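You operate a simulated robot arm through the tools that you are given. There is no shell and no other tool. Be economical: measure what you need, move in short steps, check, and stop when the job is done.

You run a simulated robot arm. Do the job below in one go: nothing can be reset, and whatever is moved stays where it is left.

## Task
Staple one pull tab on the small black rack's grade 8 filter.
Fine: it goes back to its slot; the slide ends drawn back. Set down upright: what you pick out.

Only the result counts: the job must be done as asked and must still hold three seconds after the hand-in. Knocking over, shifting, dropping, spilling or breaking anything else fails it.

## Robot
A 5-joint arm with a two-finger parallel gripper, fixed in place. Base frame: the origin is at the foot of the arm, x ahead of it, y to its left, z up; the work surface is at about z = 0. Units: mm, degrees, N and s.
With the tool pointing down near the work surface it reaches from about 260 to 600 mm from the base axis. Its first joint turns from -66.0 to 66.0 degrees. The tool tilts only in the upright plane through the base axis and itself; it spins freely about its own axis. Payload 1.57 kg.
The TCP is the grasp point between the finger pads, 30 mm short of the fingertips. In the tool frame z runs along the fingers and y along their closing line. Largest opening 80 mm; finger width 17, thickness 12; the body of the gripper, 40 by 82 mm, starts 80 mm behind the TCP.
Orientation is told as [roll, pitch, yaw] about the base's x, y, z axes, in that order, counted from this pose: with the fingers straight down and closing along the base's y, the tool's x points along the base's -x, its y along +y and its z along -z.

## Interface
- The arm moves only by the tool play_rows. Its argument "targets" is a list of rows, each an object (a shift or turn left out is 0, a gripper value left out holds the last) with "dr": the turn, a rotation vector about the tool's x, y, z in units of 60 degrees (1.0 is 60 degrees), a list of three; "xyz": the shift along the tool's x, y, z in units of 500 mm (1.0 is 500 mm), a list of three; "fingers": the gripper command, from -1 (fully open) to 1 (shut), values between in proportion. In form: [{"dr": [rx, ry, rz], "xyz": [x, y, z], "fingers": fingers}, ...]. A call has 1 to 10 rows; each row is the pose to reach, as a shift and turn from the pose commanded when the call began, along the tool's axes at that moment. A call with a number of a shift or a turn outside -1 to 1 is refused whole. Each row takes 0.2 s and may step no farther than 50 mm and 8.6 degrees from the row before; otherwise, or with a gripper value out of range, the whole call is refused. Where a pose cannot be reached the arm comes as near as it can. A force on the tool above 70 N (or 10 N above the force at the start of the call, whichever is more), or a blocked arm, ends the call early, and 0.2 s more pass. The fingers move at their own pace (about 153 mm/s each) and stop on an object; they squeeze with about 43 N. The grip force told is the motor's: it shows also when the fingers shut on nothing. Time passes only in rows, and 0.2 s behind the last, so rows that repeat a pose let the fingers close. It gives the time, the measured TCP pose, the force on the tool (base axes), the opening and the grip force at its end, in the units of the frame above (readings bear some noise), with the torque about the TCP (base axes, N m) and any sound that the robot's microphone picked up.
- Cameras (640 x 400 px; columns grow to the right, rows downward): "scene" is fixed at [42.7, 390.3, 540.5]; the picture's right is [-0.76, -0.65, 0.00], its down [-0.26, 0.31, -0.91] and it looks along [0.60, -0.69, -0.41] (base axes); focal length 214 px, centre (320, 200). "wrist" rides on the gripper at [72, -7, -122] in the tool frame; the picture's right is [0.09, 1.00, 0.00], its down [-0.84, 0.08, -0.54] and it looks along [-0.54, 0.05, 0.84] (tool axes); focal length 238 px, centre (320, 200). There is no depth. A picture from a camera that has moved, and an enlarged one, comes with that camera's place and axes in the base frame and with its lens.
- get_image(camera): a new picture of that camera. The clock stands still meanwhile.
- close_up(camera, box): a new picture of the part [left, top, right, bottom] of that camera's present view, enlarged. The clock stands still meanwhile.
- hand_in(): hands the job in; it is judged then, once.

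Go step by step. Nothing tells you positions but the pictures and the camera data: compare them with the known pose of the tool, close in by small moves and look again before you grip or let go. The budget is 120 turns and 76 pictures, counting those below and the enlarged ones. Unless the task says otherwise, let go and move clear before handing in, and close with one line.

The tools are called after "Request:" by a JSON object that holds its "op" and its "data". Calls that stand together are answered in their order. play_rows: Moves the arm, as the interface text tells. Its arguments: {"type":"object","properties":{"targets":{"type":"array"}},"required":["targets"]} The other tools are called the same way: get_image (camera) takes a picture; close_up (camera, box) takes an enlarged picture of a part of a camera's view; hand_in () hands the job in.

At the start:

```text
clock: 0.0
eef_pos: [275.6, -43.6, 494.7]
tool_rot: [0.0, 0.0, -0.2]
ft_force: [0.6, 0.1, -0.3]
wrist_torque: [0.0, 0.03, 0.03]
gripper_width: 80.0
grasp_force: 0.1
```

scene: 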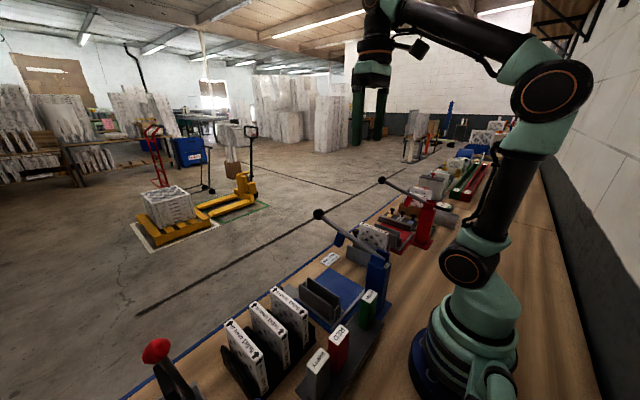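
wrist: 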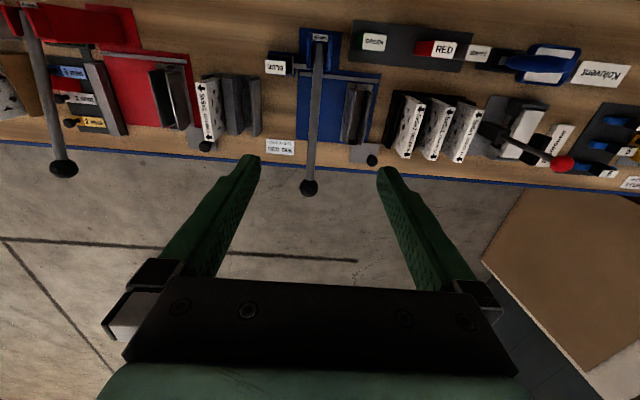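

I see a bench with several stations: presses, racks with filters and cartridges. I will enlarge the pictures to read the labels.

Request:
{"op": "close_up", "data": {"camera": "wrist", "box": [180, 10, 420, 200]}}

Request:
{"op": "close_up", "data": {"camera": "wrist", "box": [340, 10, 640, 200]}}

Request:
{"op": "close_up", "data": {"camera": "wrist", "box": [0, 0, 260, 190]}}

Request:
{"op": "close_up", "data": {"camera": "scene", "box": [120, 200, 420, 400]}}

Request:
{"op": "close_up", "data": {"camera": "scene", "box": [310, 110, 530, 270]}}

```text
2.11 times, centred on (300, 105) of wrist
camera zoom: at [204.3, -50.2, 616.0], right [-0.09, 1.0, 0.0], down [0.84, 0.08, 0.54], along [0.54, 0.05, -0.84], focal length 502 px, centre (362, 400)
```

zoom: 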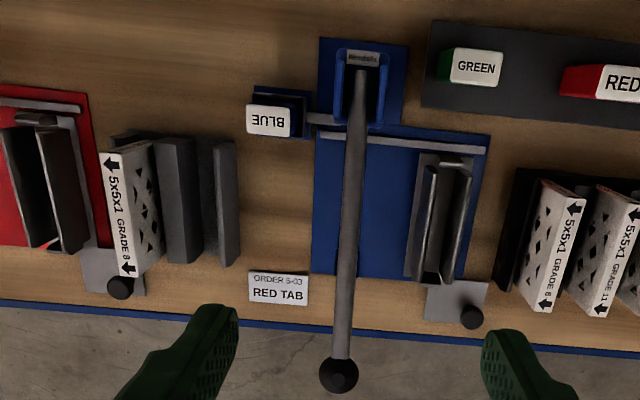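

```text
2.11 times, centred on (490, 105) of wrist
camera zoom: at [204.3, -50.2, 616.0], right [-0.09, 1.0, 0.0], down [0.84, 0.08, 0.54], along [0.54, 0.05, -0.84], focal length 502 px, centre (-38, 400)
```

zoom: 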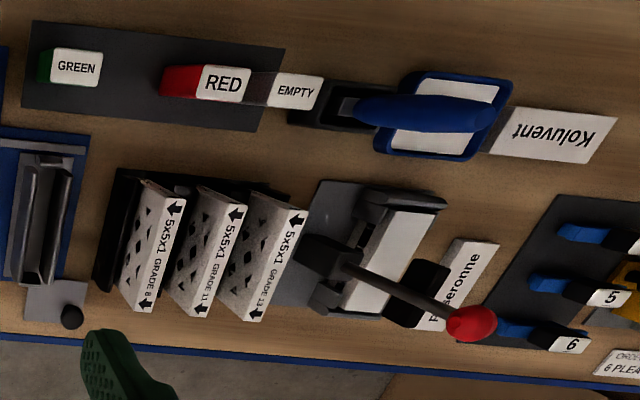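

```text
2.11 times, centred on (130, 95) of wrist
camera zoom: at [204.3, -50.2, 616.0], right [-0.09, 1.0, 0.0], down [0.84, 0.08, 0.54], along [0.54, 0.05, -0.84], focal length 502 px, centre (720, 421)
```

zoom: 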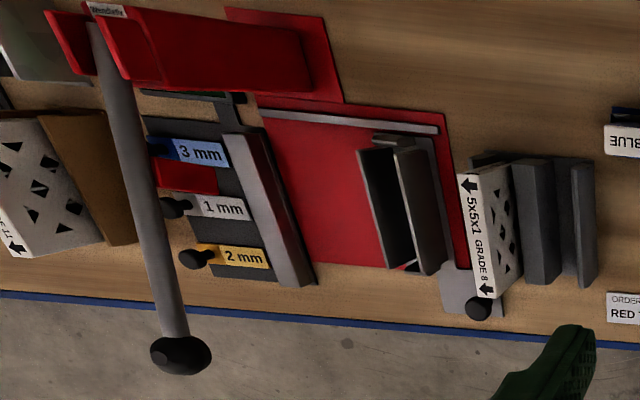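

```text
2.00 times, centred on (270, 300) of scene
camera zoom: at [42.7, 390.3, 540.5], right [-0.76, -0.65, 0.0], down [-0.26, 0.31, -0.91], along [0.6, -0.69, -0.41], focal length 429 px, centre (420, 0)
```

zoom: 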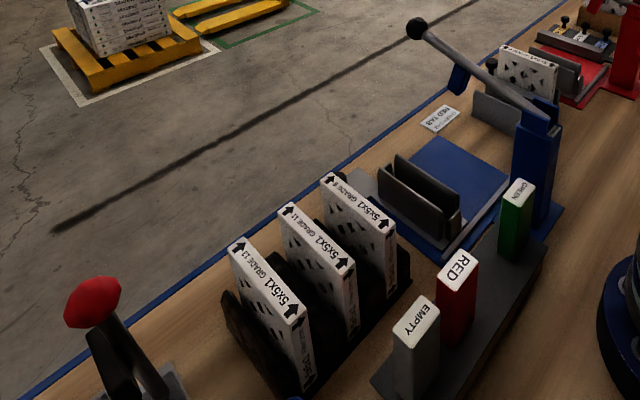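

```text
2.50 times, centred on (420, 190) of scene
camera zoom: at [42.7, 390.3, 540.5], right [-0.76, -0.65, 0.0], down [-0.26, 0.31, -0.91], along [0.6, -0.69, -0.41], focal length 536 px, centre (70, 225)
```

zoom: 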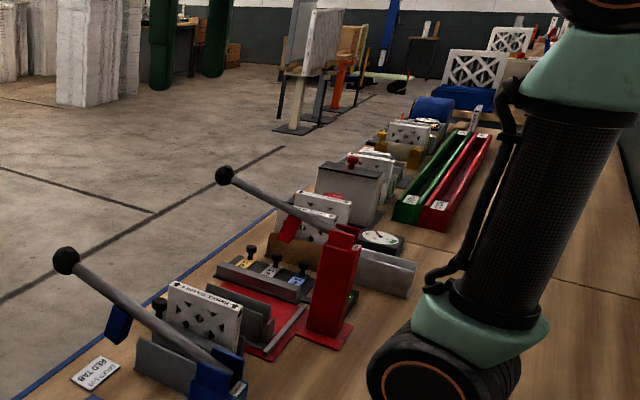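

The small black rack holds grades 8, 11, 13. Its neighbour is the blue stapler with a BLUE cartridge in it, while the order card says RED TAB. I move nearer for a better look.

Request:
{"op": "play_rows", "data": {"targets": [{"xyz": [-0.03, 0.04, 0.06]}, {"xyz": [-0.05, 0.08, 0.12]}, {"xyz": [-0.07, 0.12, 0.18]}, {"xyz": [-0.09, 0.15, 0.24]}, {"xyz": [-0.09, 0.168, 0.3]}]}}

Request:
{"op": "get_image", "data": {"camera": "wrist"}}

Request:
{"op": "close_up", "data": {"camera": "scene", "box": [300, 190, 420, 340]}}

```text
clock: 1.2
eef_pos: [319.8, 43.3, 346.0]
tool_rot: [0.0, -0.1, -0.2]
ft_force: [-0.1, 0.3, -0.4]
wrist_torque: [0.02, 0.02, 0.03]
gripper_width: 80.4
grasp_force: 0.0
```

```text
68 pictures are left
camera wrist: at [248.5, 36.0, 467.4], right [-0.09, 1.0, 0.0], down [0.84, 0.08, 0.54], along [0.54, 0.05, -0.84], focal length 238 px, centre (320, 200)
```

wrist: 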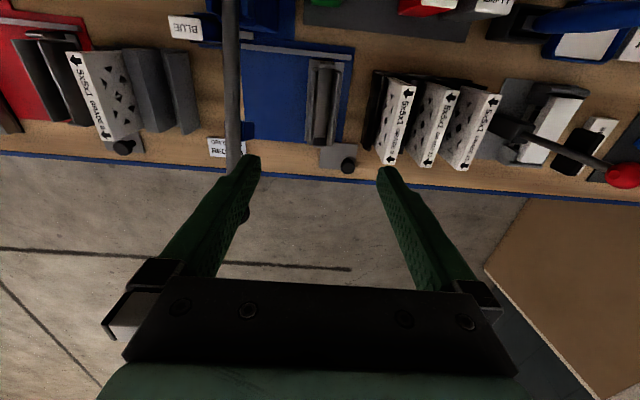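

```text
2.67 times, centred on (360, 265) of scene
camera zoom: at [42.7, 390.3, 540.5], right [-0.76, -0.65, 0.0], down [-0.26, 0.31, -0.91], along [0.6, -0.69, -0.41], focal length 572 px, centre (213, 27)
```

zoom: 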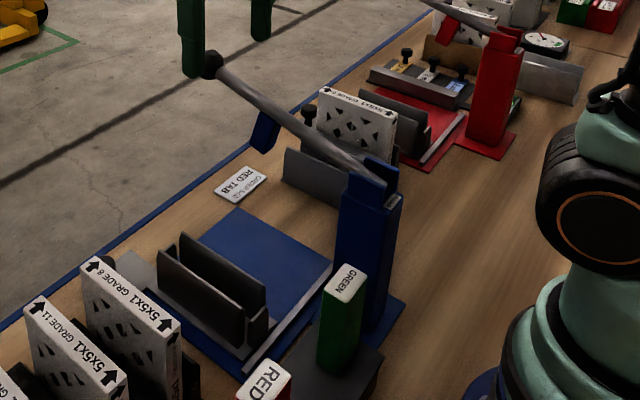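

Request:
{"op": "close_up", "data": {"camera": "wrist", "box": [160, 0, 420, 180]}}

Request:
{"op": "close_up", "data": {"camera": "wrist", "box": [340, 50, 540, 190]}}

```text
2.22 times, centred on (290, 90) of wrist
camera zoom: at [248.5, 36.0, 467.4], right [-0.09, 1.0, 0.0], down [0.84, 0.08, 0.54], along [0.54, 0.05, -0.84], focal length 530 px, centre (387, 444)
```

zoom: 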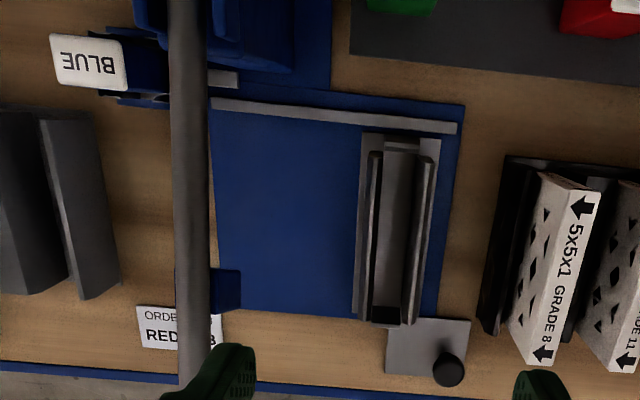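

```text
2.86 times, centred on (440, 120) of wrist
camera zoom: at [248.5, 36.0, 467.4], right [-0.09, 1.0, 0.0], down [0.84, 0.08, 0.54], along [0.54, 0.05, -0.84], focal length 681 px, centre (-23, 429)
```

zoom: 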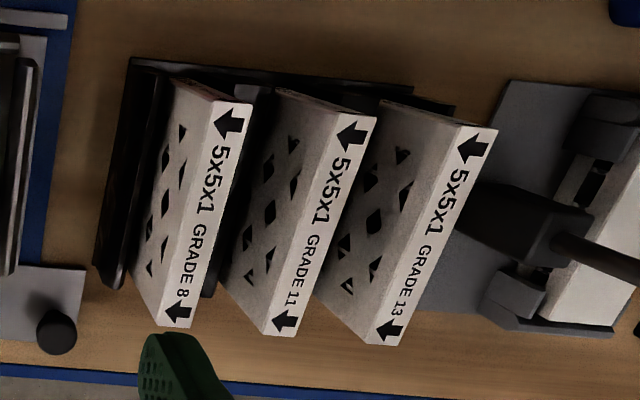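

The black-rack grade 8 filter is at about (339, 160), its top near z 115. The BLUE cartridge sits beside the stapler post, and the RED one is in the stand at about (190, 160). I move back toward the base to look down on the cartridges.

Request:
{"op": "play_rows", "data": {"targets": [{"xyz": [0.06, 0.04, -0.02]}, {"xyz": [0.12, 0.09, -0.04]}, {"xyz": [0.15, 0.12, -0.06]}]}}

Request:
{"op": "get_image", "data": {"camera": "wrist"}}

Request:
{"op": "close_up", "data": {"camera": "wrist", "box": [300, 10, 500, 150]}}

Request:
{"op": "close_up", "data": {"camera": "wrist", "box": [80, 10, 300, 160]}}

```text
clock: 2.0
eef_pos: [247.1, 102.3, 372.7]
tool_rot: [0.0, -0.1, -0.2]
ft_force: [0.2, 0.1, -0.6]
wrist_torque: [0.03, 0.0, -0.02]
gripper_width: 79.9
grasp_force: 0.0
```

```text
64 pictures are left
camera wrist: at [173.8, 95.3, 496.0], right [-0.09, 1.0, 0.0], down [0.84, 0.08, 0.54], along [0.54, 0.05, -0.84], focal length 238 px, centre (320, 200)
```

wrist: 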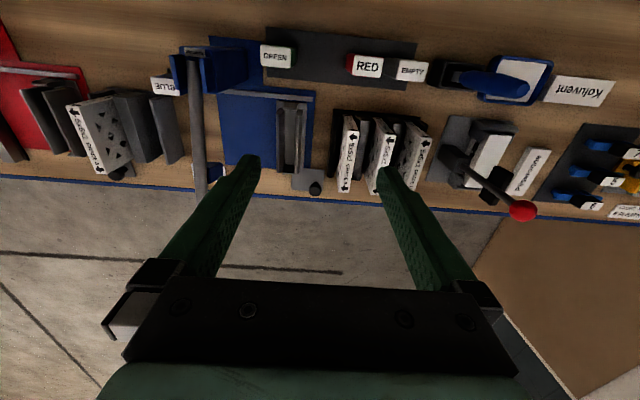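

```text
2.86 times, centred on (400, 80) of wrist
camera zoom: at [173.8, 95.3, 496.0], right [-0.09, 1.0, 0.0], down [0.84, 0.08, 0.54], along [0.54, 0.05, -0.84], focal length 681 px, centre (91, 543)
```

zoom: 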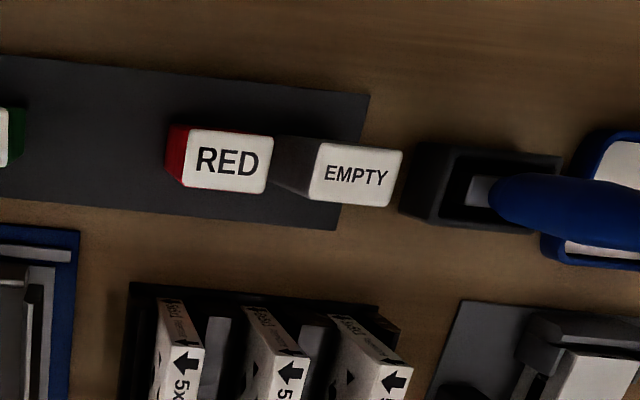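

```text
2.67 times, centred on (190, 85) of wrist
camera zoom: at [173.8, 95.3, 496.0], right [-0.09, 1.0, 0.0], down [0.84, 0.08, 0.54], along [0.54, 0.05, -0.84], focal length 636 px, centre (667, 507)
```

zoom: 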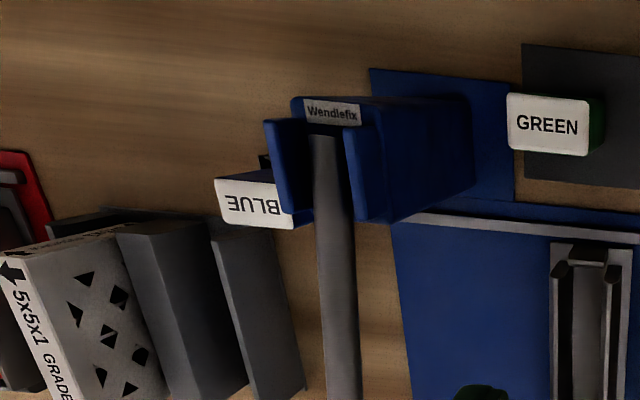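

RED's top is at about (189, 158, 146) and BLUE's at about (244, -131, 109), with its label turned the other way round. I go over BLUE to inspect its holder.

Request:
{"op": "play_rows", "data": {"targets": [{"xyz": [0, -0.09, 0]}, {"xyz": [0, -0.18, 0]}, {"xyz": [0, -0.27, 0]}, {"xyz": [0, -0.36, 0]}, {"xyz": [0.0, -0.45, 0.03]}, {"xyz": [0.0, -0.466, 0.11]}, {"xyz": [0.0, -0.466, 0.19]}, {"xyz": [0.0, -0.466, 0.27]}, {"xyz": [0.0, -0.466, 0.3]}]}}

Request:
{"op": "get_image", "data": {"camera": "wrist"}}

Request:
{"op": "get_image", "data": {"camera": "scene"}}

```text
clock: 4.0
eef_pos: [245.7, -133.1, 223.4]
tool_rot: [0.0, -0.1, 0.0]
ft_force: [-0.2, 0.9, 0.8]
wrist_torque: [0.04, 0.02, -0.01]
gripper_width: 80.0
grasp_force: 0.1
```

```text
61 pictures are left
camera wrist: at [174.4, -140.2, 345.6], right [-0.09, 1.0, 0.0], down [0.84, 0.08, 0.54], along [0.54, 0.05, -0.84], focal length 238 px, centre (320, 200)
```

wrist: 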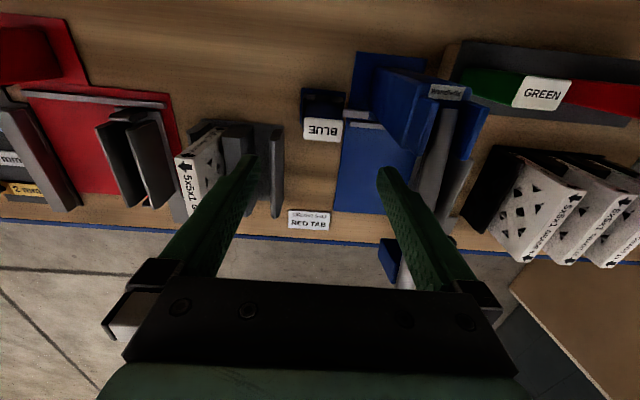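

```text
60 pictures are left
```

scene: 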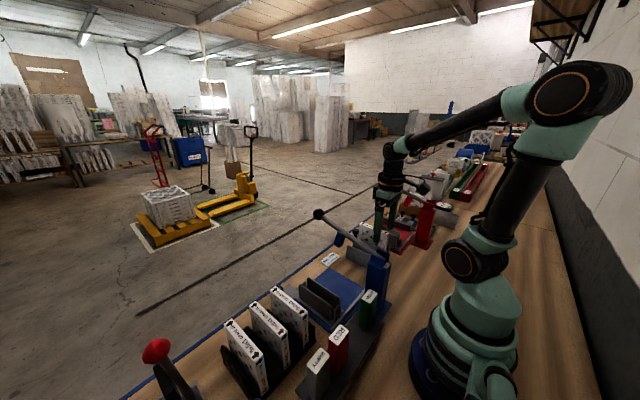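

Request:
{"op": "close_up", "data": {"camera": "wrist", "box": [260, 60, 400, 160]}}

Request:
{"op": "close_up", "data": {"camera": "wrist", "box": [340, 40, 540, 280]}}

```text
4.00 times, centred on (330, 110) of wrist
camera zoom: at [174.4, -140.2, 345.6], right [-0.09, 1.0, 0.0], down [0.84, 0.08, 0.54], along [0.54, 0.05, -0.84], focal length 953 px, centre (280, 560)
```

zoom: 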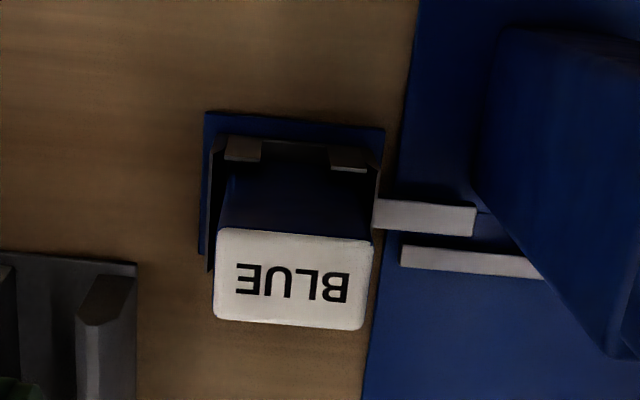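

```text
1.67 times, centred on (440, 160) of wrist
camera zoom: at [174.4, -140.2, 345.6], right [-0.09, 1.0, 0.0], down [0.84, 0.08, 0.54], along [0.54, 0.05, -0.84], focal length 397 px, centre (120, 267)
```

zoom: 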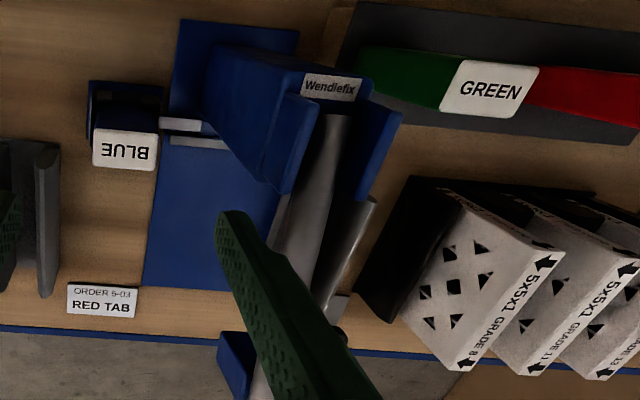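

Request:
{"op": "close_up", "data": {"camera": "scene", "box": [285, 275, 395, 400]}}

Request:
{"op": "close_up", "data": {"camera": "wrist", "box": [440, 40, 640, 160]}}

```text
3.20 times, centred on (340, 338) of scene
camera zoom: at [42.7, 390.3, 540.5], right [-0.76, -0.65, 0.0], down [-0.26, 0.31, -0.91], along [0.6, -0.69, -0.41], focal length 686 px, centre (256, -240)
```

zoom: 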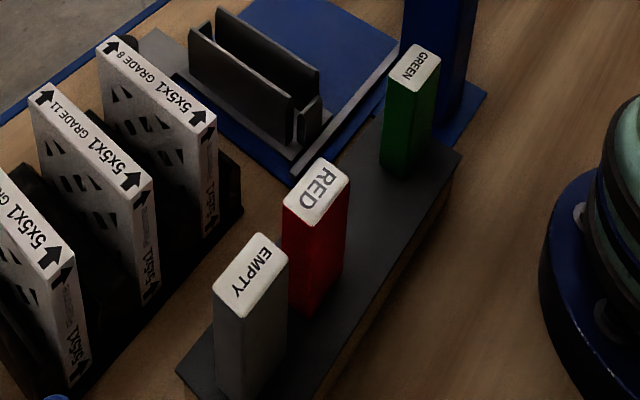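

```text
3.20 times, centred on (540, 100) of wrist
camera zoom: at [174.4, -140.2, 345.6], right [-0.09, 1.0, 0.0], down [0.84, 0.08, 0.54], along [0.54, 0.05, -0.84], focal length 763 px, centre (-384, 520)
```

zoom: 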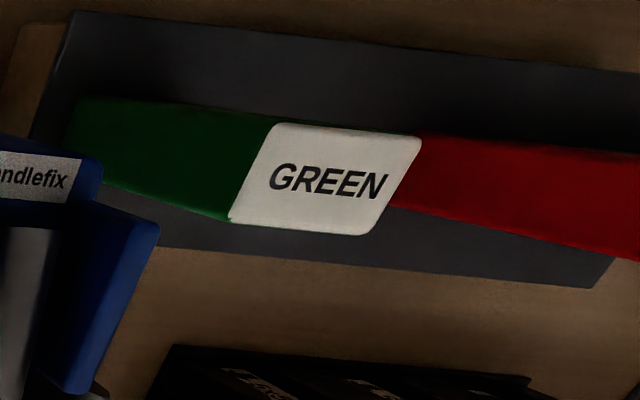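

BLUE's label is centred at about (243.5, -131, 109) and is 39 mm wide along y. The holder rim is low, at about z 40. I narrow the fingers and lower around it.

Request:
{"op": "play_rows", "data": {"targets": [{"xyz": [0.005, 0.004, 0], "fingers": -0.4}, {"xyz": [0.005, 0.004, 0.08], "fingers": -0.4}, {"xyz": [0.005, 0.004, 0.16], "fingers": -0.4}, {"xyz": [0.005, 0.004, 0.2], "fingers": -0.4}]}}

Request:
{"op": "get_image", "data": {"camera": "wrist"}}

```text
clock: 5.0
eef_pos: [245.7, -131.4, 124.3]
tool_rot: [-0.1, 0.0, 0.0]
ft_force: [0.5, 0.3, -0.4]
wrist_torque: [0.01, 0.0, -0.03]
gripper_width: 55.7
grasp_force: 0.1
```

```text
55 pictures are left
camera wrist: at [173.2, -138.5, 245.4], right [-0.09, 1.0, 0.0], down [0.84, 0.08, 0.54], along [0.54, 0.05, -0.84], focal length 238 px, centre (320, 200)
```

wrist: 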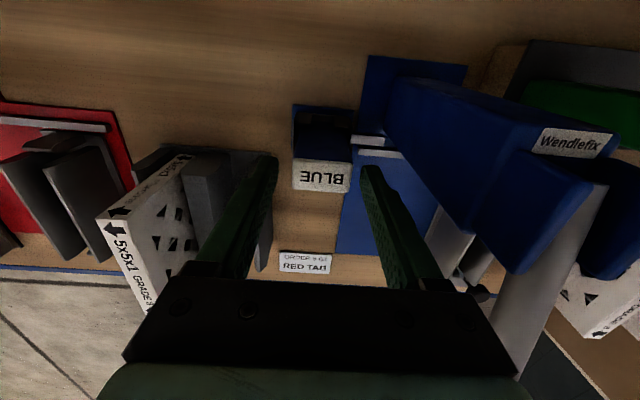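

Request:
{"op": "play_rows", "data": {"targets": [{"xyz": [0.005, 0.0, 0.04], "fingers": -0.4}, {"xyz": [0.005, 0.0, 0.066], "fingers": -0.4}, {"xyz": [0.005, 0.0, 0.066], "fingers": 1}, {"xyz": [0.005, 0.0, 0.066], "fingers": 1}, {"xyz": [0.005, 0.0, 0.066], "fingers": 1}]}}

```text
clock: 6.2
eef_pos: [240.8, -131.3, 90.9]
tool_rot: [-0.1, -0.1, -0.1]
ft_force: [-0.2, -0.5, -1.2]
wrist_torque: [0.02, -0.01, -0.01]
gripper_width: 39.3
grasp_force: 43.2
```

BLUE is gripped at 39 mm. I lift it straight out.

Request:
{"op": "play_rows", "data": {"targets": [{"xyz": [0, 0, -0.04]}, {"xyz": [0, 0, -0.08]}, {"xyz": [0, 0, -0.14]}, {"xyz": [0, 0, -0.2]}, {"xyz": [0, 0, -0.26]}]}}

Request:
{"op": "get_image", "data": {"camera": "wrist"}}

Request:
{"op": "close_up", "data": {"camera": "scene", "box": [340, 160, 460, 270]}}

```text
clock: 7.4
eef_pos: [241.2, -132.6, 219.9]
tool_rot: [0.0, 0.0, -0.1]
ft_force: [-0.7, -0.9, -1.0]
wrist_torque: [0.0, 0.01, 0.0]
gripper_width: 39.3
grasp_force: 42.7
```

```text
54 pictures are left
camera wrist: at [169.5, -138.8, 342.7], right [-0.09, 1.0, 0.0], down [0.84, 0.08, 0.54], along [0.54, 0.05, -0.84], focal length 238 px, centre (320, 200)
```

wrist: 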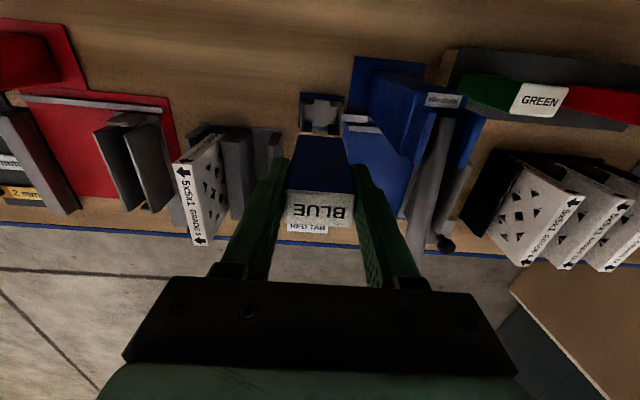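

```text
3.64 times, centred on (400, 215) of scene
camera zoom: at [42.7, 390.3, 540.5], right [-0.76, -0.65, 0.0], down [-0.26, 0.31, -0.91], along [0.6, -0.69, -0.41], focal length 780 px, centre (29, 146)
```

zoom: 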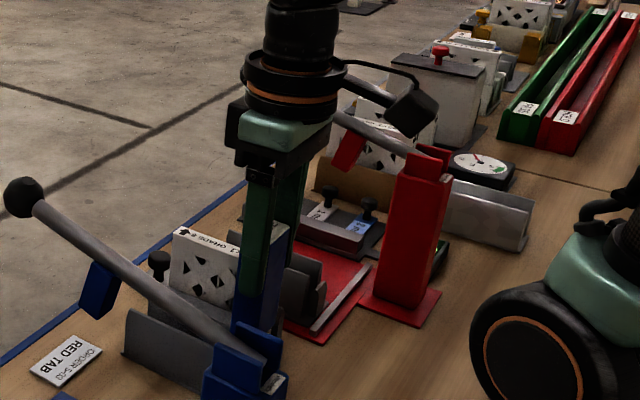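

BLUE is out. I look at the empty holder and the cartridge's lower end.

Request:
{"op": "close_up", "data": {"camera": "wrist", "box": [270, 70, 390, 150]}}

Request:
{"op": "close_up", "data": {"camera": "wrist", "box": [160, 20, 400, 170]}}

```text
5.00 times, centred on (330, 110) of wrist
camera zoom: at [169.5, -138.8, 342.7], right [-0.09, 1.0, 0.0], down [0.84, 0.08, 0.54], along [0.54, 0.05, -0.84], focal length 1192 px, centre (270, 650)
```

zoom: 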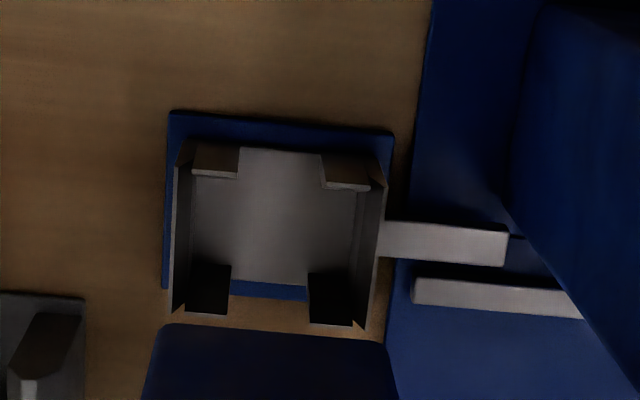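

```text
2.67 times, centred on (280, 95) of wrist
camera zoom: at [169.5, -138.8, 342.7], right [-0.09, 1.0, 0.0], down [0.84, 0.08, 0.54], along [0.54, 0.05, -0.84], focal length 636 px, centre (427, 480)
```

zoom: 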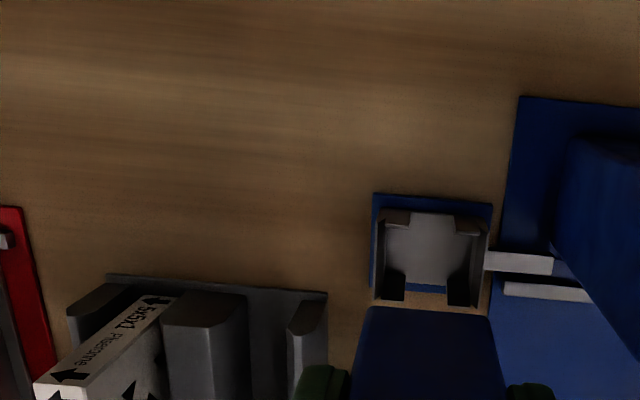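

The holder is a symmetric four-corner pocket. I carry BLUE to clear bench at about (225, -230) and lower it.

Request:
{"op": "play_rows", "data": {"targets": [{"xyz": [0.016, -0.09, 0]}, {"xyz": [0.032, -0.18, 0]}, {"xyz": [0.032, -0.196, 0.06]}, {"xyz": [0.032, -0.196, 0.14]}, {"xyz": [0.032, -0.196, 0.2]}, {"xyz": [0.032, -0.196, 0.235]}]}}

Request:
{"op": "get_image", "data": {"camera": "wrist"}}

```text
clock: 8.8
eef_pos: [227.2, -228.7, 104.2]
tool_rot: [0.0, 0.0, -0.1]
ft_force: [-0.3, -0.1, -1.1]
wrist_torque: [0.02, -0.01, 0.02]
gripper_width: 39.1
grasp_force: 43.4
```

```text
50 pictures are left
camera wrist: at [154.4, -235.5, 225.4], right [-0.09, 1.0, 0.0], down [0.84, 0.08, 0.54], along [0.54, 0.05, -0.84], focal length 238 px, centre (320, 200)
```

wrist: 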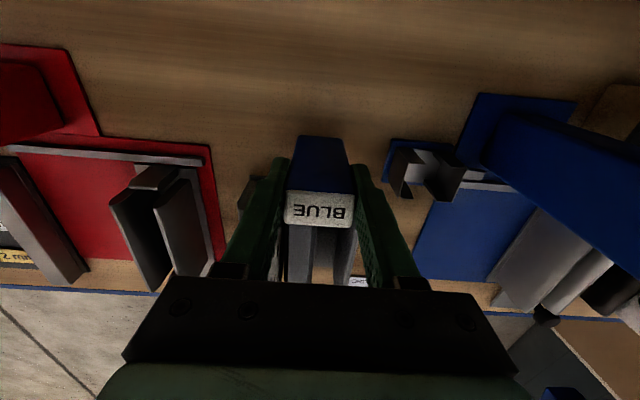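

Request:
{"op": "play_rows", "data": {"targets": [{"xyz": [0, 0, 0.012]}, {"xyz": [0, 0, 0.02]}, {"xyz": [0, 0, 0.026]}]}}

```text
clock: 9.6
eef_pos: [225.1, -228.8, 90.2]
tool_rot: [0.0, 0.0, -0.1]
ft_force: [-0.5, -0.6, -0.2]
wrist_torque: [-0.03, 0.0, 0.04]
gripper_width: 39.2
grasp_force: 43.4
```

Request:
{"op": "play_rows", "data": {"targets": [{"xyz": [0, 0, 0.004]}, {"xyz": [0, 0, 0.008]}]}}

Request:
{"op": "close_up", "data": {"camera": "wrist", "box": [260, 100, 380, 240]}}

```text
clock: 10.2
eef_pos: [225.9, -229.9, 86.5]
tool_rot: [0.0, 0.0, -0.2]
ft_force: [0.0, 0.0, -0.7]
wrist_torque: [0.0, 0.01, 0.04]
gripper_width: 39.3
grasp_force: 43.2
```

```text
2.86 times, centred on (320, 170) of wrist
camera zoom: at [153.4, -235.8, 208.4], right [-0.09, 1.0, 0.0], down [0.84, 0.08, 0.54], along [0.54, 0.05, -0.84], focal length 681 px, centre (320, 286)
```

zoom: 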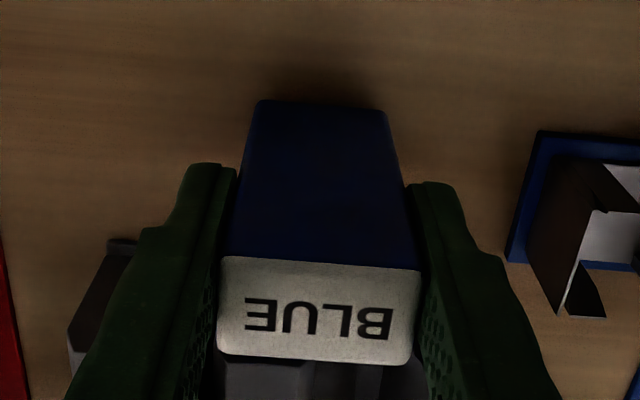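

Request:
{"op": "play_rows", "data": {"targets": [{"xyz": [0, 0, 0.008]}, {"xyz": [0, 0, 0.014]}, {"xyz": [0, 0, 0.018]}]}}

```text
clock: 11.0
eef_pos: [225.4, -229.1, 77.2]
tool_rot: [-0.2, -0.1, 0.0]
ft_force: [-5.0, 8.5, 37.7]
wrist_torque: [0.42, 0.1, 0.06]
gripper_width: 39.9
grasp_force: 42.9
```

Contact with the bench. I ease up a millimetre, release and rise.

Request:
{"op": "play_rows", "data": {"targets": [{"xyz": [0, 0, -0.002]}, {"xyz": [0, 0, -0.002], "fingers": -0.4}, {"xyz": [0, 0, -0.002], "fingers": -0.4}, {"xyz": [0, 0, -0.05], "fingers": -0.4}, {"xyz": [0, 0, -0.14]}, {"xyz": [0, 0, -0.22]}]}}

Request:
{"op": "get_image", "data": {"camera": "wrist"}}

```text
clock: 12.4
eef_pos: [224.4, -227.2, 188.0]
tool_rot: [-0.1, 0.0, -0.1]
ft_force: [-0.3, 0.1, -0.7]
wrist_torque: [0.03, 0.02, 0.0]
gripper_width: 56.0
grasp_force: 0.1
```

```text
48 pictures are left
camera wrist: at [153.7, -233.3, 310.3], right [-0.09, 1.0, 0.0], down [0.84, 0.08, 0.54], along [0.54, 0.05, -0.84], focal length 238 px, centre (320, 200)
```

wrist: 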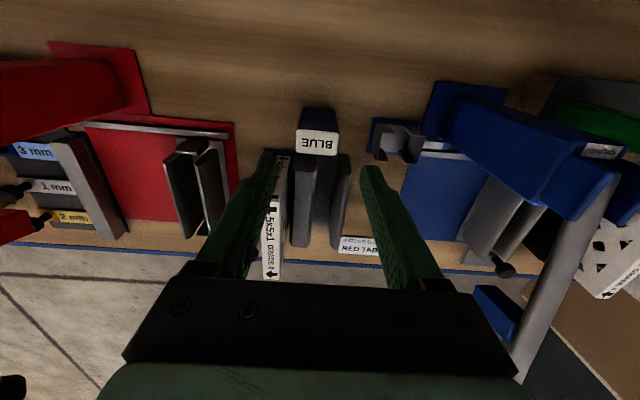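

BLUE stands upright on the bench. Now I travel to RED, turning the tool 180° on the way so that RED can go in facing as BLUE did.

Request:
{"op": "play_rows", "data": {"targets": [{"xyz": [-0.02, 0, -0.09], "dr": [0, 0, 0.142]}, {"xyz": [-0.04, 0, -0.18], "dr": [0, 0, 0.285]}, {"xyz": [-0.06, 0, -0.27], "dr": [0, 0, 0.428]}, {"xyz": [-0.06, 0.096, -0.27], "dr": [0, 0, 0.571]}, {"xyz": [-0.06, 0.192, -0.27], "dr": [0, 0, 0.714]}, {"xyz": [-0.06, 0.288, -0.27], "dr": [0, 0, 0.857]}, {"xyz": [-0.06, 0.384, -0.27], "dr": [0, 0, 1.0]}, {"xyz": [-0.06, 0.48, -0.27], "dr": [0, 0, 1.0]}, {"xyz": [-0.06, 0.576, -0.27], "dr": [0, 0, 1.0]}, {"xyz": [-0.06, 0.672, -0.27], "dr": [0, 0, 1.0]}]}}

Request:
{"op": "play_rows", "data": {"targets": [{"dr": [0, 0, 0.142]}, {"dr": [0, 0, 0.285]}, {"dr": [0, 0, 0.428]}, {"dr": [0, 0, 0.571]}, {"dr": [0, 0, 0.714]}, {"dr": [0, 0, 0.857]}, {"dr": [0, 0, 1.0]}]}}

Request:
{"op": "play_rows", "data": {"targets": [{"dr": [0, 0, 0.142]}, {"dr": [0, 0, 0.285]}, {"dr": [0, 0, 0.428]}, {"dr": [0, 0, 0.571]}, {"dr": [0, 0, 0.714]}, {"dr": [0, 0, 0.857]}, {"dr": [0, 0, 1.0]}]}}

```text
clock: 14.6
eef_pos: [256.0, 107.0, 321.1]
tool_rot: [0.0, 0.0, -59.9]
ft_force: [0.1, 0.2, -0.1]
wrist_torque: [-0.01, 0.0, 0.0]
gripper_width: 56.3
grasp_force: 0.1
```

```text
clock: 16.2
eef_pos: [255.1, 108.1, 324.5]
tool_rot: [-0.1, 0.0, -120.1]
ft_force: [-0.6, -0.3, -0.1]
wrist_torque: [0.02, -0.03, 0.03]
gripper_width: 55.9
grasp_force: 0.2
```

```text
clock: 17.8
eef_pos: [261.2, -33.3, 320.0]
tool_rot: [0.0, 0.0, -179.7]
ft_force: [-0.4, 0.1, 0.8]
wrist_torque: [0.02, -0.01, 0.02]
gripper_width: 55.7
grasp_force: 0.1
out of reach, approached as far as the arm can: row 4, 5, 6, 7
```

The spin has a limit, so yaw -180 isn't reachable here. I turn back to yaw -90 and grip RED across x instead. It can then go in at yaw +90.

Request:
{"op": "play_rows", "data": {"targets": [{"dr": [0, 0, -0.142]}, {"dr": [0, 0, -0.285]}, {"dr": [0, 0, -0.428]}, {"dr": [0, 0, -0.571]}, {"dr": [0, 0, -0.714]}, {"dr": [0, 0, -0.857]}, {"dr": [0, 0, -1.0]}]}}

Request:
{"op": "play_rows", "data": {"targets": [{"dr": [0, 0, -0.142]}, {"dr": [0, 0, -0.285]}, {"dr": [0, 0, -0.428]}, {"dr": [0, 0, -0.5]}]}}

```text
clock: 19.4
eef_pos: [260.1, -33.1, 323.2]
tool_rot: [0.1, 0.1, -119.9]
ft_force: [-0.1, 0.7, 0.1]
wrist_torque: [-0.03, 0.0, 0.0]
gripper_width: 56.1
grasp_force: 0.1
```

```text
clock: 20.4
eef_pos: [259.6, -32.7, 322.6]
tool_rot: [-0.1, 0.0, -89.9]
ft_force: [0.0, -0.1, 0.6]
wrist_torque: [-0.01, 0.02, 0.04]
gripper_width: 55.8
grasp_force: 0.2
```

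Request:
{"op": "play_rows", "data": {"targets": [{"xyz": [0.09, 0, 0]}, {"xyz": [0.18, 0, 0]}, {"xyz": [0.27, 0, 0]}, {"xyz": [0.35, -0.04, 0]}, {"xyz": [0.382, -0.12, 0]}, {"xyz": [0.382, -0.14, 0.08]}, {"xyz": [0.382, -0.14, 0.16]}, {"xyz": [0.382, -0.14, 0.22]}]}}

Request:
{"op": "get_image", "data": {"camera": "wrist"}}

```text
clock: 22.2
eef_pos: [192.5, 158.4, 211.9]
tool_rot: [0.1, -0.1, -90.1]
ft_force: [-0.7, 0.3, 0.0]
wrist_torque: [0.02, -0.01, 0.03]
gripper_width: 56.1
grasp_force: 0.1
```

```text
47 pictures are left
camera wrist: at [185.8, 228.9, 334.2], right [1.0, 0.09, 0.0], down [0.08, -0.84, 0.54], along [0.05, -0.54, -0.84], focal length 238 px, centre (320, 200)
```

wrist: 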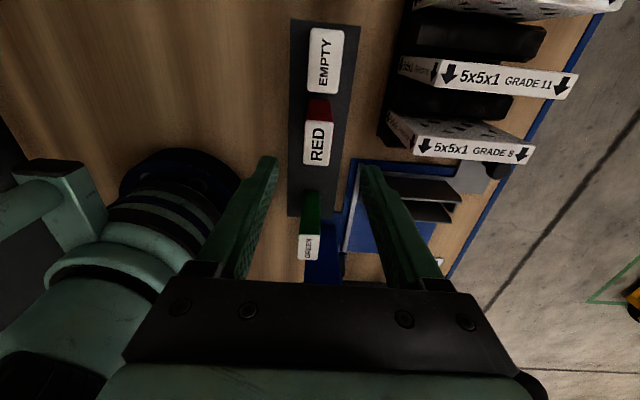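

Request:
{"op": "play_rows", "data": {"targets": [{"xyz": [0.003, -0.006, 0.05]}, {"xyz": [0.003, -0.006, 0.1]}]}}

Request:
{"op": "get_image", "data": {"camera": "wrist"}}

```text
clock: 22.8
eef_pos: [186.5, 161.2, 162.4]
tool_rot: [0.0, -0.1, -90.0]
ft_force: [0.9, -0.5, 0.3]
wrist_torque: [0.02, -0.03, 0.01]
gripper_width: 55.8
grasp_force: 0.0
```

```text
46 pictures are left
camera wrist: at [180.5, 231.5, 284.6], right [1.0, 0.09, 0.0], down [0.08, -0.84, 0.54], along [0.05, -0.54, -0.84], focal length 238 px, centre (320, 200)
```

wrist: 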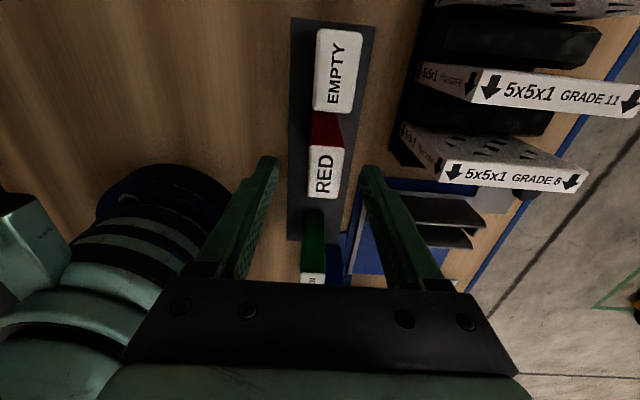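

RED's top is at about (191, 158.5, 132). I centre and descend around it, then grip.

Request:
{"op": "play_rows", "data": {"targets": [{"xyz": [-0.002, 0.007, 0.03]}, {"xyz": [-0.002, 0.007, 0.1]}, {"xyz": [-0.002, 0.007, 0.1], "fingers": 1}, {"xyz": [-0.002, 0.007, 0.1], "fingers": 1}, {"xyz": [-0.002, 0.007, 0.1], "fingers": 1}]}}

Request:
{"op": "get_image", "data": {"camera": "wrist"}}

```text
clock: 24.0
eef_pos: [189.5, 159.3, 112.1]
tool_rot: [0.1, 0.0, -90.1]
ft_force: [0.3, 0.1, 0.0]
wrist_torque: [-0.02, 0.01, 0.02]
gripper_width: 23.5
grasp_force: 35.4
```

```text
45 pictures are left
camera wrist: at [184.5, 230.1, 234.1], right [1.0, 0.09, 0.0], down [0.08, -0.84, 0.54], along [0.05, -0.54, -0.84], focal length 238 px, centre (320, 200)
```

wrist: 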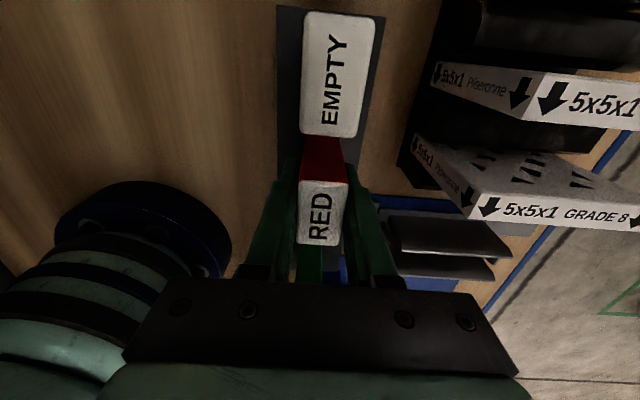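

Request:
{"op": "play_rows", "data": {"targets": [{"xyz": [0, 0, -0.01]}, {"xyz": [0, 0, -0.06]}, {"xyz": [0, 0, -0.14]}, {"xyz": [0, 0, -0.22]}, {"xyz": [0, 0, -0.3]}, {"xyz": [0, 0, -0.38]}]}}

Request:
{"op": "get_image", "data": {"camera": "wrist"}}

```text
clock: 25.4
eef_pos: [191.3, 159.3, 301.7]
tool_rot: [0.0, 0.1, -90.1]
ft_force: [0.0, 0.3, -0.6]
wrist_torque: [0.0, 0.01, -0.04]
gripper_width: 23.5
grasp_force: 35.5
```

```text
44 pictures are left
camera wrist: at [185.0, 230.6, 424.0], right [1.0, 0.09, 0.0], down [0.08, -0.84, 0.54], along [0.05, -0.54, -0.84], focal length 238 px, centre (320, 200)
```

wrist: 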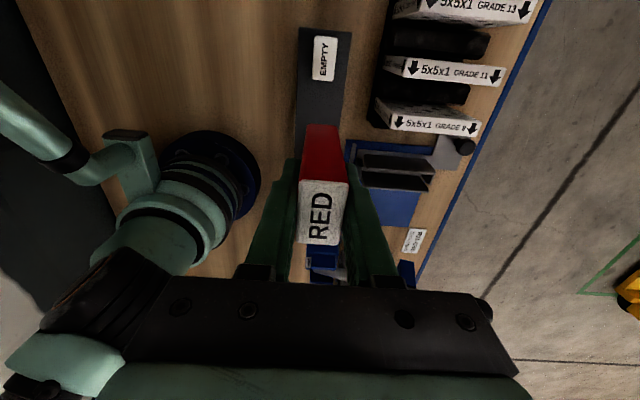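

RED is held firmly. I carry it high toward the holder, turning to yaw +90 on the way.

Request:
{"op": "play_rows", "data": {"targets": [{"xyz": [0, 0.08, -0.03], "dr": [0, 0, -0.142]}, {"xyz": [0, 0.12, -0.06], "dr": [0, 0, -0.285]}, {"xyz": [-0.09, 0.12, -0.06], "dr": [0, 0, -0.428]}, {"xyz": [-0.18, 0.12, -0.06], "dr": [0, 0, -0.571]}, {"xyz": [-0.27, 0.12, -0.06], "dr": [0, 0, -0.714]}, {"xyz": [-0.36, 0.12, -0.06], "dr": [0, 0, -0.857]}, {"xyz": [-0.45, 0.12, -0.06], "dr": [0, 0, -1.0]}, {"xyz": [-0.54, 0.12, -0.06], "dr": [0, 0, -1.0]}, {"xyz": [-0.58, 0.104, -0.06], "dr": [0, 0, -1.0]}]}}

Request:
{"op": "play_rows", "data": {"targets": [{"dr": [0, 0, -0.142]}, {"dr": [0, 0, -0.285]}, {"dr": [0, 0, -0.428]}, {"dr": [0, 0, -0.571]}, {"dr": [0, 0, -0.714]}, {"dr": [0, 0, -0.857]}, {"dr": [0, 0, -1.0]}]}}

Request:
{"op": "play_rows", "data": {"targets": [{"dr": [0, 0, -0.142]}, {"dr": [0, 0, -0.285]}, {"dr": [0, 0, -0.428]}, {"dr": [0, 0, -0.571]}, {"dr": [0, 0, -0.714]}, {"dr": [0, 0, -0.857]}, {"dr": [0, 0, -1.0]}]}}

Request:
{"op": "get_image", "data": {"camera": "wrist"}}

```text
clock: 27.4
eef_pos: [240.4, -133.7, 333.6]
tool_rot: [0.0, 0.1, -30.0]
ft_force: [-0.1, 0.2, -0.7]
wrist_torque: [-0.01, -0.02, 0.02]
gripper_width: 23.4
grasp_force: 35.4
```

```text
clock: 29.0
eef_pos: [242.0, -131.4, 332.5]
tool_rot: [0.0, 0.0, 30.1]
ft_force: [-1.0, -0.8, -1.2]
wrist_torque: [0.01, -0.02, 0.0]
gripper_width: 23.4
grasp_force: 36.0
```

```text
clock: 30.6
eef_pos: [242.8, -132.8, 333.6]
tool_rot: [0.0, -0.1, 90.1]
ft_force: [0.0, -0.2, 0.0]
wrist_torque: [-0.01, 0.02, 0.02]
gripper_width: 23.4
grasp_force: 35.5
```

```text
43 pictures are left
camera wrist: at [249.9, -204.0, 454.8], right [-1.0, -0.09, 0.0], down [-0.08, 0.84, 0.54], along [-0.05, 0.54, -0.84], focal length 238 px, centre (320, 200)
```

wrist: 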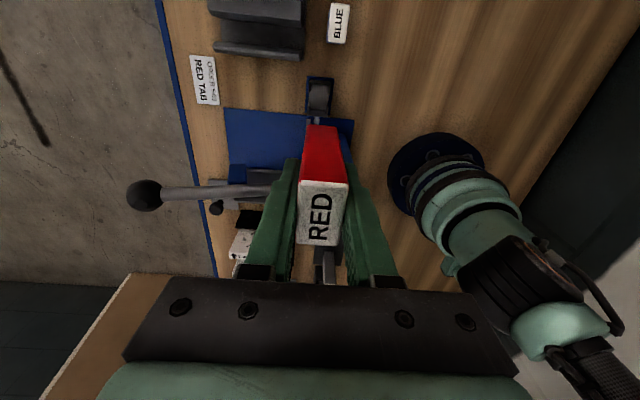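

Request:
{"op": "close_up", "data": {"camera": "wrist", "box": [270, 50, 370, 130]}}

Request:
{"op": "close_up", "data": {"camera": "wrist", "box": [270, 110, 370, 250]}}

```text
5.00 times, centred on (320, 90) of wrist
camera zoom: at [249.9, -204.0, 454.8], right [-1.0, -0.09, 0.0], down [-0.08, 0.84, 0.54], along [-0.05, 0.54, -0.84], focal length 1192 px, centre (320, 750)
```

zoom: 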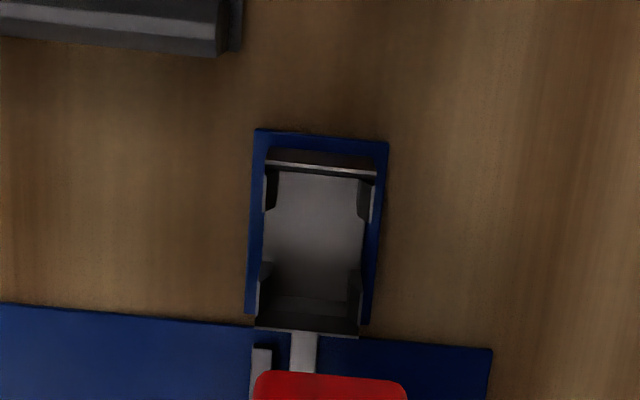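

```text
2.86 times, centred on (320, 180) of wrist
camera zoom: at [249.9, -204.0, 454.8], right [-1.0, -0.09, 0.0], down [-0.08, 0.84, 0.54], along [-0.05, 0.54, -0.84], focal length 681 px, centre (320, 257)
```

zoom: 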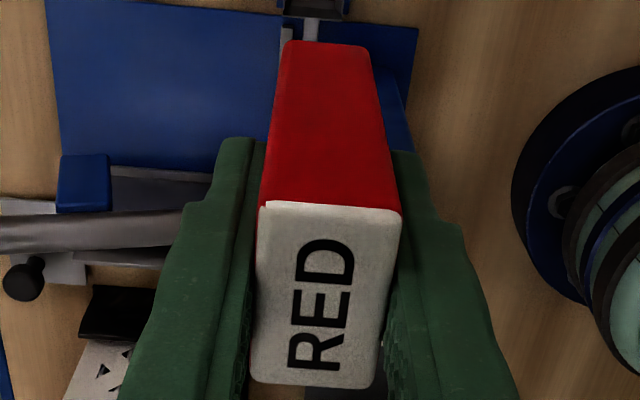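

The empty holder is centred at about (244.5, -130). RED's bottom is near (242, -130). I shift slightly and descend to just above the rim to check.

Request:
{"op": "play_rows", "data": {"targets": [{"xyz": [0, -0.005, 0.09]}, {"xyz": [0, -0.005, 0.18]}, {"xyz": [0, -0.005, 0.27]}, {"xyz": [0, -0.005, 0.35]}, {"xyz": [0, -0.005, 0.376]}]}}

Request:
{"op": "get_image", "data": {"camera": "wrist"}}

Request:
{"op": "close_up", "data": {"camera": "wrist", "box": [270, 80, 370, 160]}}

```text
clock: 31.8
eef_pos: [245.1, -134.0, 144.8]
tool_rot: [0.0, 0.0, 90.0]
ft_force: [0.2, -0.1, -1.3]
wrist_torque: [-0.02, 0.03, -0.03]
gripper_width: 23.4
grasp_force: 36.1
```

```text
40 pictures are left
camera wrist: at [252.6, -205.6, 267.3], right [-1.0, -0.09, 0.0], down [-0.08, 0.84, 0.54], along [-0.05, 0.54, -0.84], focal length 238 px, centre (320, 200)
```

wrist: 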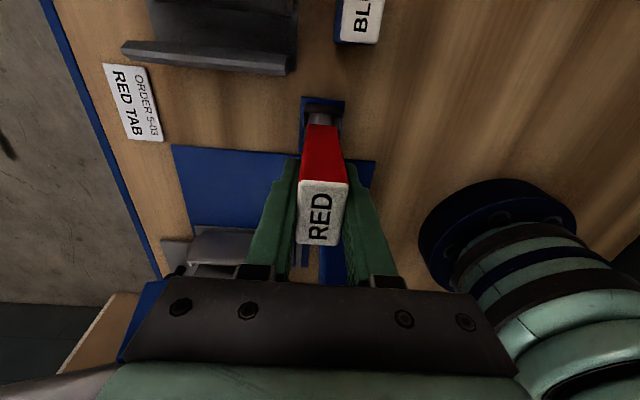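

```text
5.00 times, centred on (320, 120) of wrist
camera zoom: at [252.6, -205.6, 267.3], right [-1.0, -0.09, 0.0], down [-0.08, 0.84, 0.54], along [-0.05, 0.54, -0.84], focal length 1192 px, centre (320, 600)
```

zoom: 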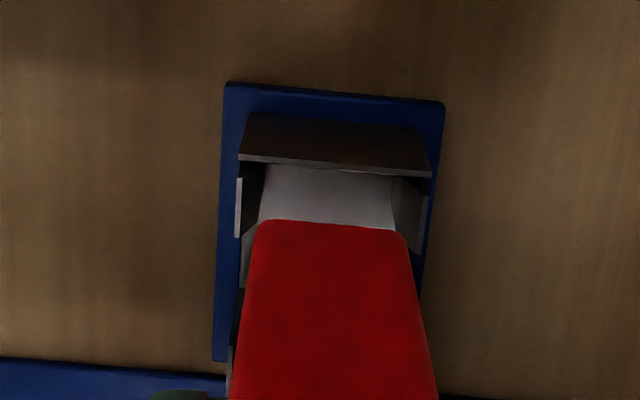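

RED is aligned over the pocket to within about 1 mm. I insert it with small steps.

Request:
{"op": "play_rows", "data": {"targets": [{"xyz": [-0.002, 0.001, 0.04]}, {"xyz": [-0.002, 0.001, 0.06]}, {"xyz": [-0.002, 0.001, 0.075]}, {"xyz": [-0.002, 0.001, 0.085]}, {"xyz": [-0.002, 0.001, 0.095]}]}}

```text
clock: 33.0
eef_pos: [245.2, -132.2, 96.1]
tool_rot: [0.2, 0.0, 90.0]
ft_force: [-2.0, 17.2, 6.0]
wrist_torque: [0.99, 0.06, 0.0]
gripper_width: 23.4
grasp_force: 35.4
```

It is in the pocket, with a side force of +17 N along y. I shift toward +y a little and go on down.

Request:
{"op": "play_rows", "data": {"targets": [{"xyz": [-0.003, 0, 0]}, {"xyz": [-0.003, 0, 0.006]}]}}

```text
clock: 33.6
eef_pos: [245.8, -131.3, 94.2]
tool_rot: [-0.1, 0.0, 89.9]
ft_force: [0.3, 2.8, 0.3]
wrist_torque: [0.13, -0.03, 0.07]
gripper_width: 23.7
grasp_force: 36.0
```

Request:
{"op": "play_rows", "data": {"targets": [{"xyz": [-0.001, 0, 0.004]}, {"xyz": [-0.001, 0, 0.008]}, {"xyz": [-0.001, 0, 0.012]}]}}

```text
clock: 34.4
eef_pos: [245.0, -129.9, 87.0]
tool_rot: [0.0, -0.1, 89.9]
ft_force: [0.4, -1.1, -1.2]
wrist_torque: [-0.03, -0.02, -0.02]
gripper_width: 23.5
grasp_force: 35.3
```

Request:
{"op": "play_rows", "data": {"targets": [{"xyz": [0, 0, 0.006]}, {"xyz": [0, 0, 0.012]}]}}

```text
clock: 35.0
eef_pos: [245.1, -128.6, 81.5]
tool_rot: [0.0, -0.1, 89.9]
ft_force: [0.1, -0.3, -0.5]
wrist_torque: [-0.02, -0.01, 0.0]
gripper_width: 23.3
grasp_force: 36.2
```

Request:
{"op": "play_rows", "data": {"targets": [{"xyz": [0, 0, 0.004]}, {"xyz": [0, 0, 0.008]}, {"xyz": [0, 0, 0.012]}]}}

Request:
{"op": "get_image", "data": {"camera": "wrist"}}

```text
clock: 35.8
eef_pos: [245.4, -129.7, 76.3]
tool_rot: [0.0, -0.1, 89.8]
ft_force: [-8.5, 4.5, 31.7]
wrist_torque: [-0.07, 0.38, -0.06]
gripper_width: 23.7
grasp_force: 36.1
```

```text
38 pictures are left
camera wrist: at [252.1, -201.6, 198.4], right [-1.0, -0.09, 0.0], down [-0.08, 0.84, 0.54], along [-0.05, 0.54, -0.84], focal length 238 px, centre (320, 200)
```

wrist: 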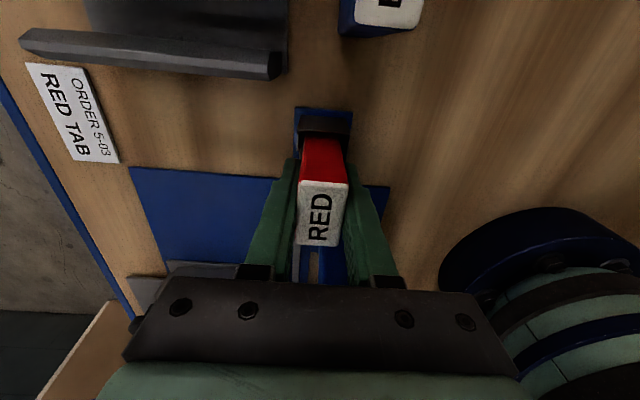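

RED is seated, its top at z 110 just as BLUE's was. I release and rise.

Request:
{"op": "play_rows", "data": {"targets": [{"xyz": [0, 0, -0.003]}, {"xyz": [0, 0, -0.003], "fingers": -0.3}, {"xyz": [0, 0, -0.003], "fingers": -0.3}, {"xyz": [0, 0, -0.08]}, {"xyz": [0, 0, -0.17]}, {"xyz": [0, 0, -0.26]}, {"xyz": [0, 0, -0.35]}, {"xyz": [0, 0, -0.44]}]}}

Request:
{"op": "get_image", "data": {"camera": "wrist"}}

```text
clock: 37.6
eef_pos: [244.0, -128.6, 296.5]
tool_rot: [0.0, -0.1, 89.8]
ft_force: [-0.4, -0.2, -0.2]
wrist_torque: [-0.02, 0.03, 0.0]
gripper_width: 52.3
grasp_force: 0.0
```

```text
37 pictures are left
camera wrist: at [250.5, -201.8, 418.6], right [-1.0, -0.09, 0.0], down [-0.08, 0.84, 0.54], along [-0.05, 0.54, -0.84], focal length 238 px, centre (320, 200)
```

wrist: 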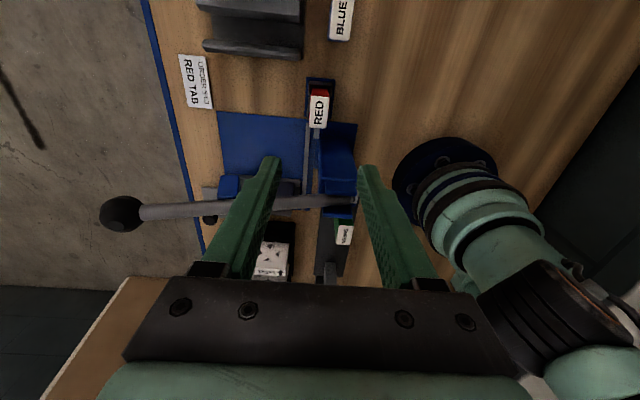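

RED sits like BLUE did. Next I travel to the grade 8 filter, turning back to yaw 0.

Request:
{"op": "play_rows", "data": {"targets": [{"xyz": [0, 0, -0.07], "dr": [0, 0, 0.142]}, {"xyz": [-0.09, 0, -0.08], "dr": [0, 0, 0.285]}, {"xyz": [-0.18, 0, -0.08], "dr": [0, 0, 0.428]}, {"xyz": [-0.27, 0, -0.08], "dr": [0, 0, 0.571]}, {"xyz": [-0.35, -0.04, -0.08], "dr": [0, 0, 0.714]}, {"xyz": [-0.43, -0.08, -0.08], "dr": [0, 0, 0.857]}, {"xyz": [-0.51, -0.12, -0.08], "dr": [0, 0, 1.0]}, {"xyz": [-0.57, -0.18, -0.08], "dr": [0, 0, 1.0]}, {"xyz": [-0.58, -0.19, -0.08], "dr": [0, 0, 1.0]}]}}

Request:
{"op": "play_rows", "data": {"targets": [{"dr": [0, 0, 0.142]}, {"dr": [0, 0, 0.285]}, {"dr": [0, 0, 0.428]}, {"dr": [0, 0, 0.5]}]}}

Request:
{"op": "get_image", "data": {"camera": "wrist"}}

```text
clock: 39.6
eef_pos: [340.1, 161.3, 334.0]
tool_rot: [0.0, 0.1, 29.9]
ft_force: [-0.7, 1.0, -0.1]
wrist_torque: [-0.04, 0.01, 0.03]
gripper_width: 52.1
grasp_force: 0.0
```

```text
clock: 40.6
eef_pos: [340.3, 161.6, 334.8]
tool_rot: [0.0, 0.0, -0.1]
ft_force: [0.2, -0.4, -0.2]
wrist_torque: [-0.01, 0.01, 0.01]
gripper_width: 51.8
grasp_force: 0.1
```

```text
36 pictures are left
camera wrist: at [268.8, 154.0, 457.9], right [-0.09, 1.0, 0.0], down [0.84, 0.07, 0.54], along [0.54, 0.05, -0.84], focal length 238 px, centre (320, 200)
```

wrist: 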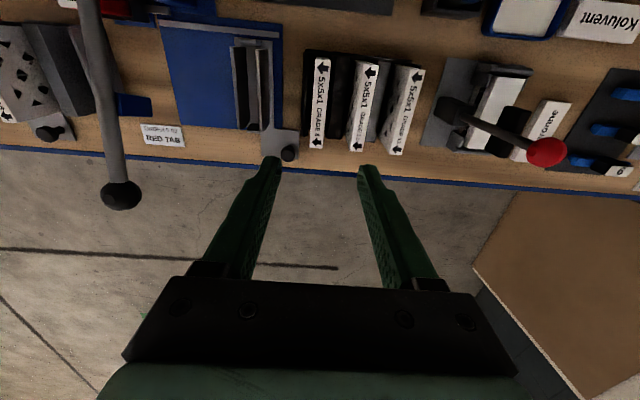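

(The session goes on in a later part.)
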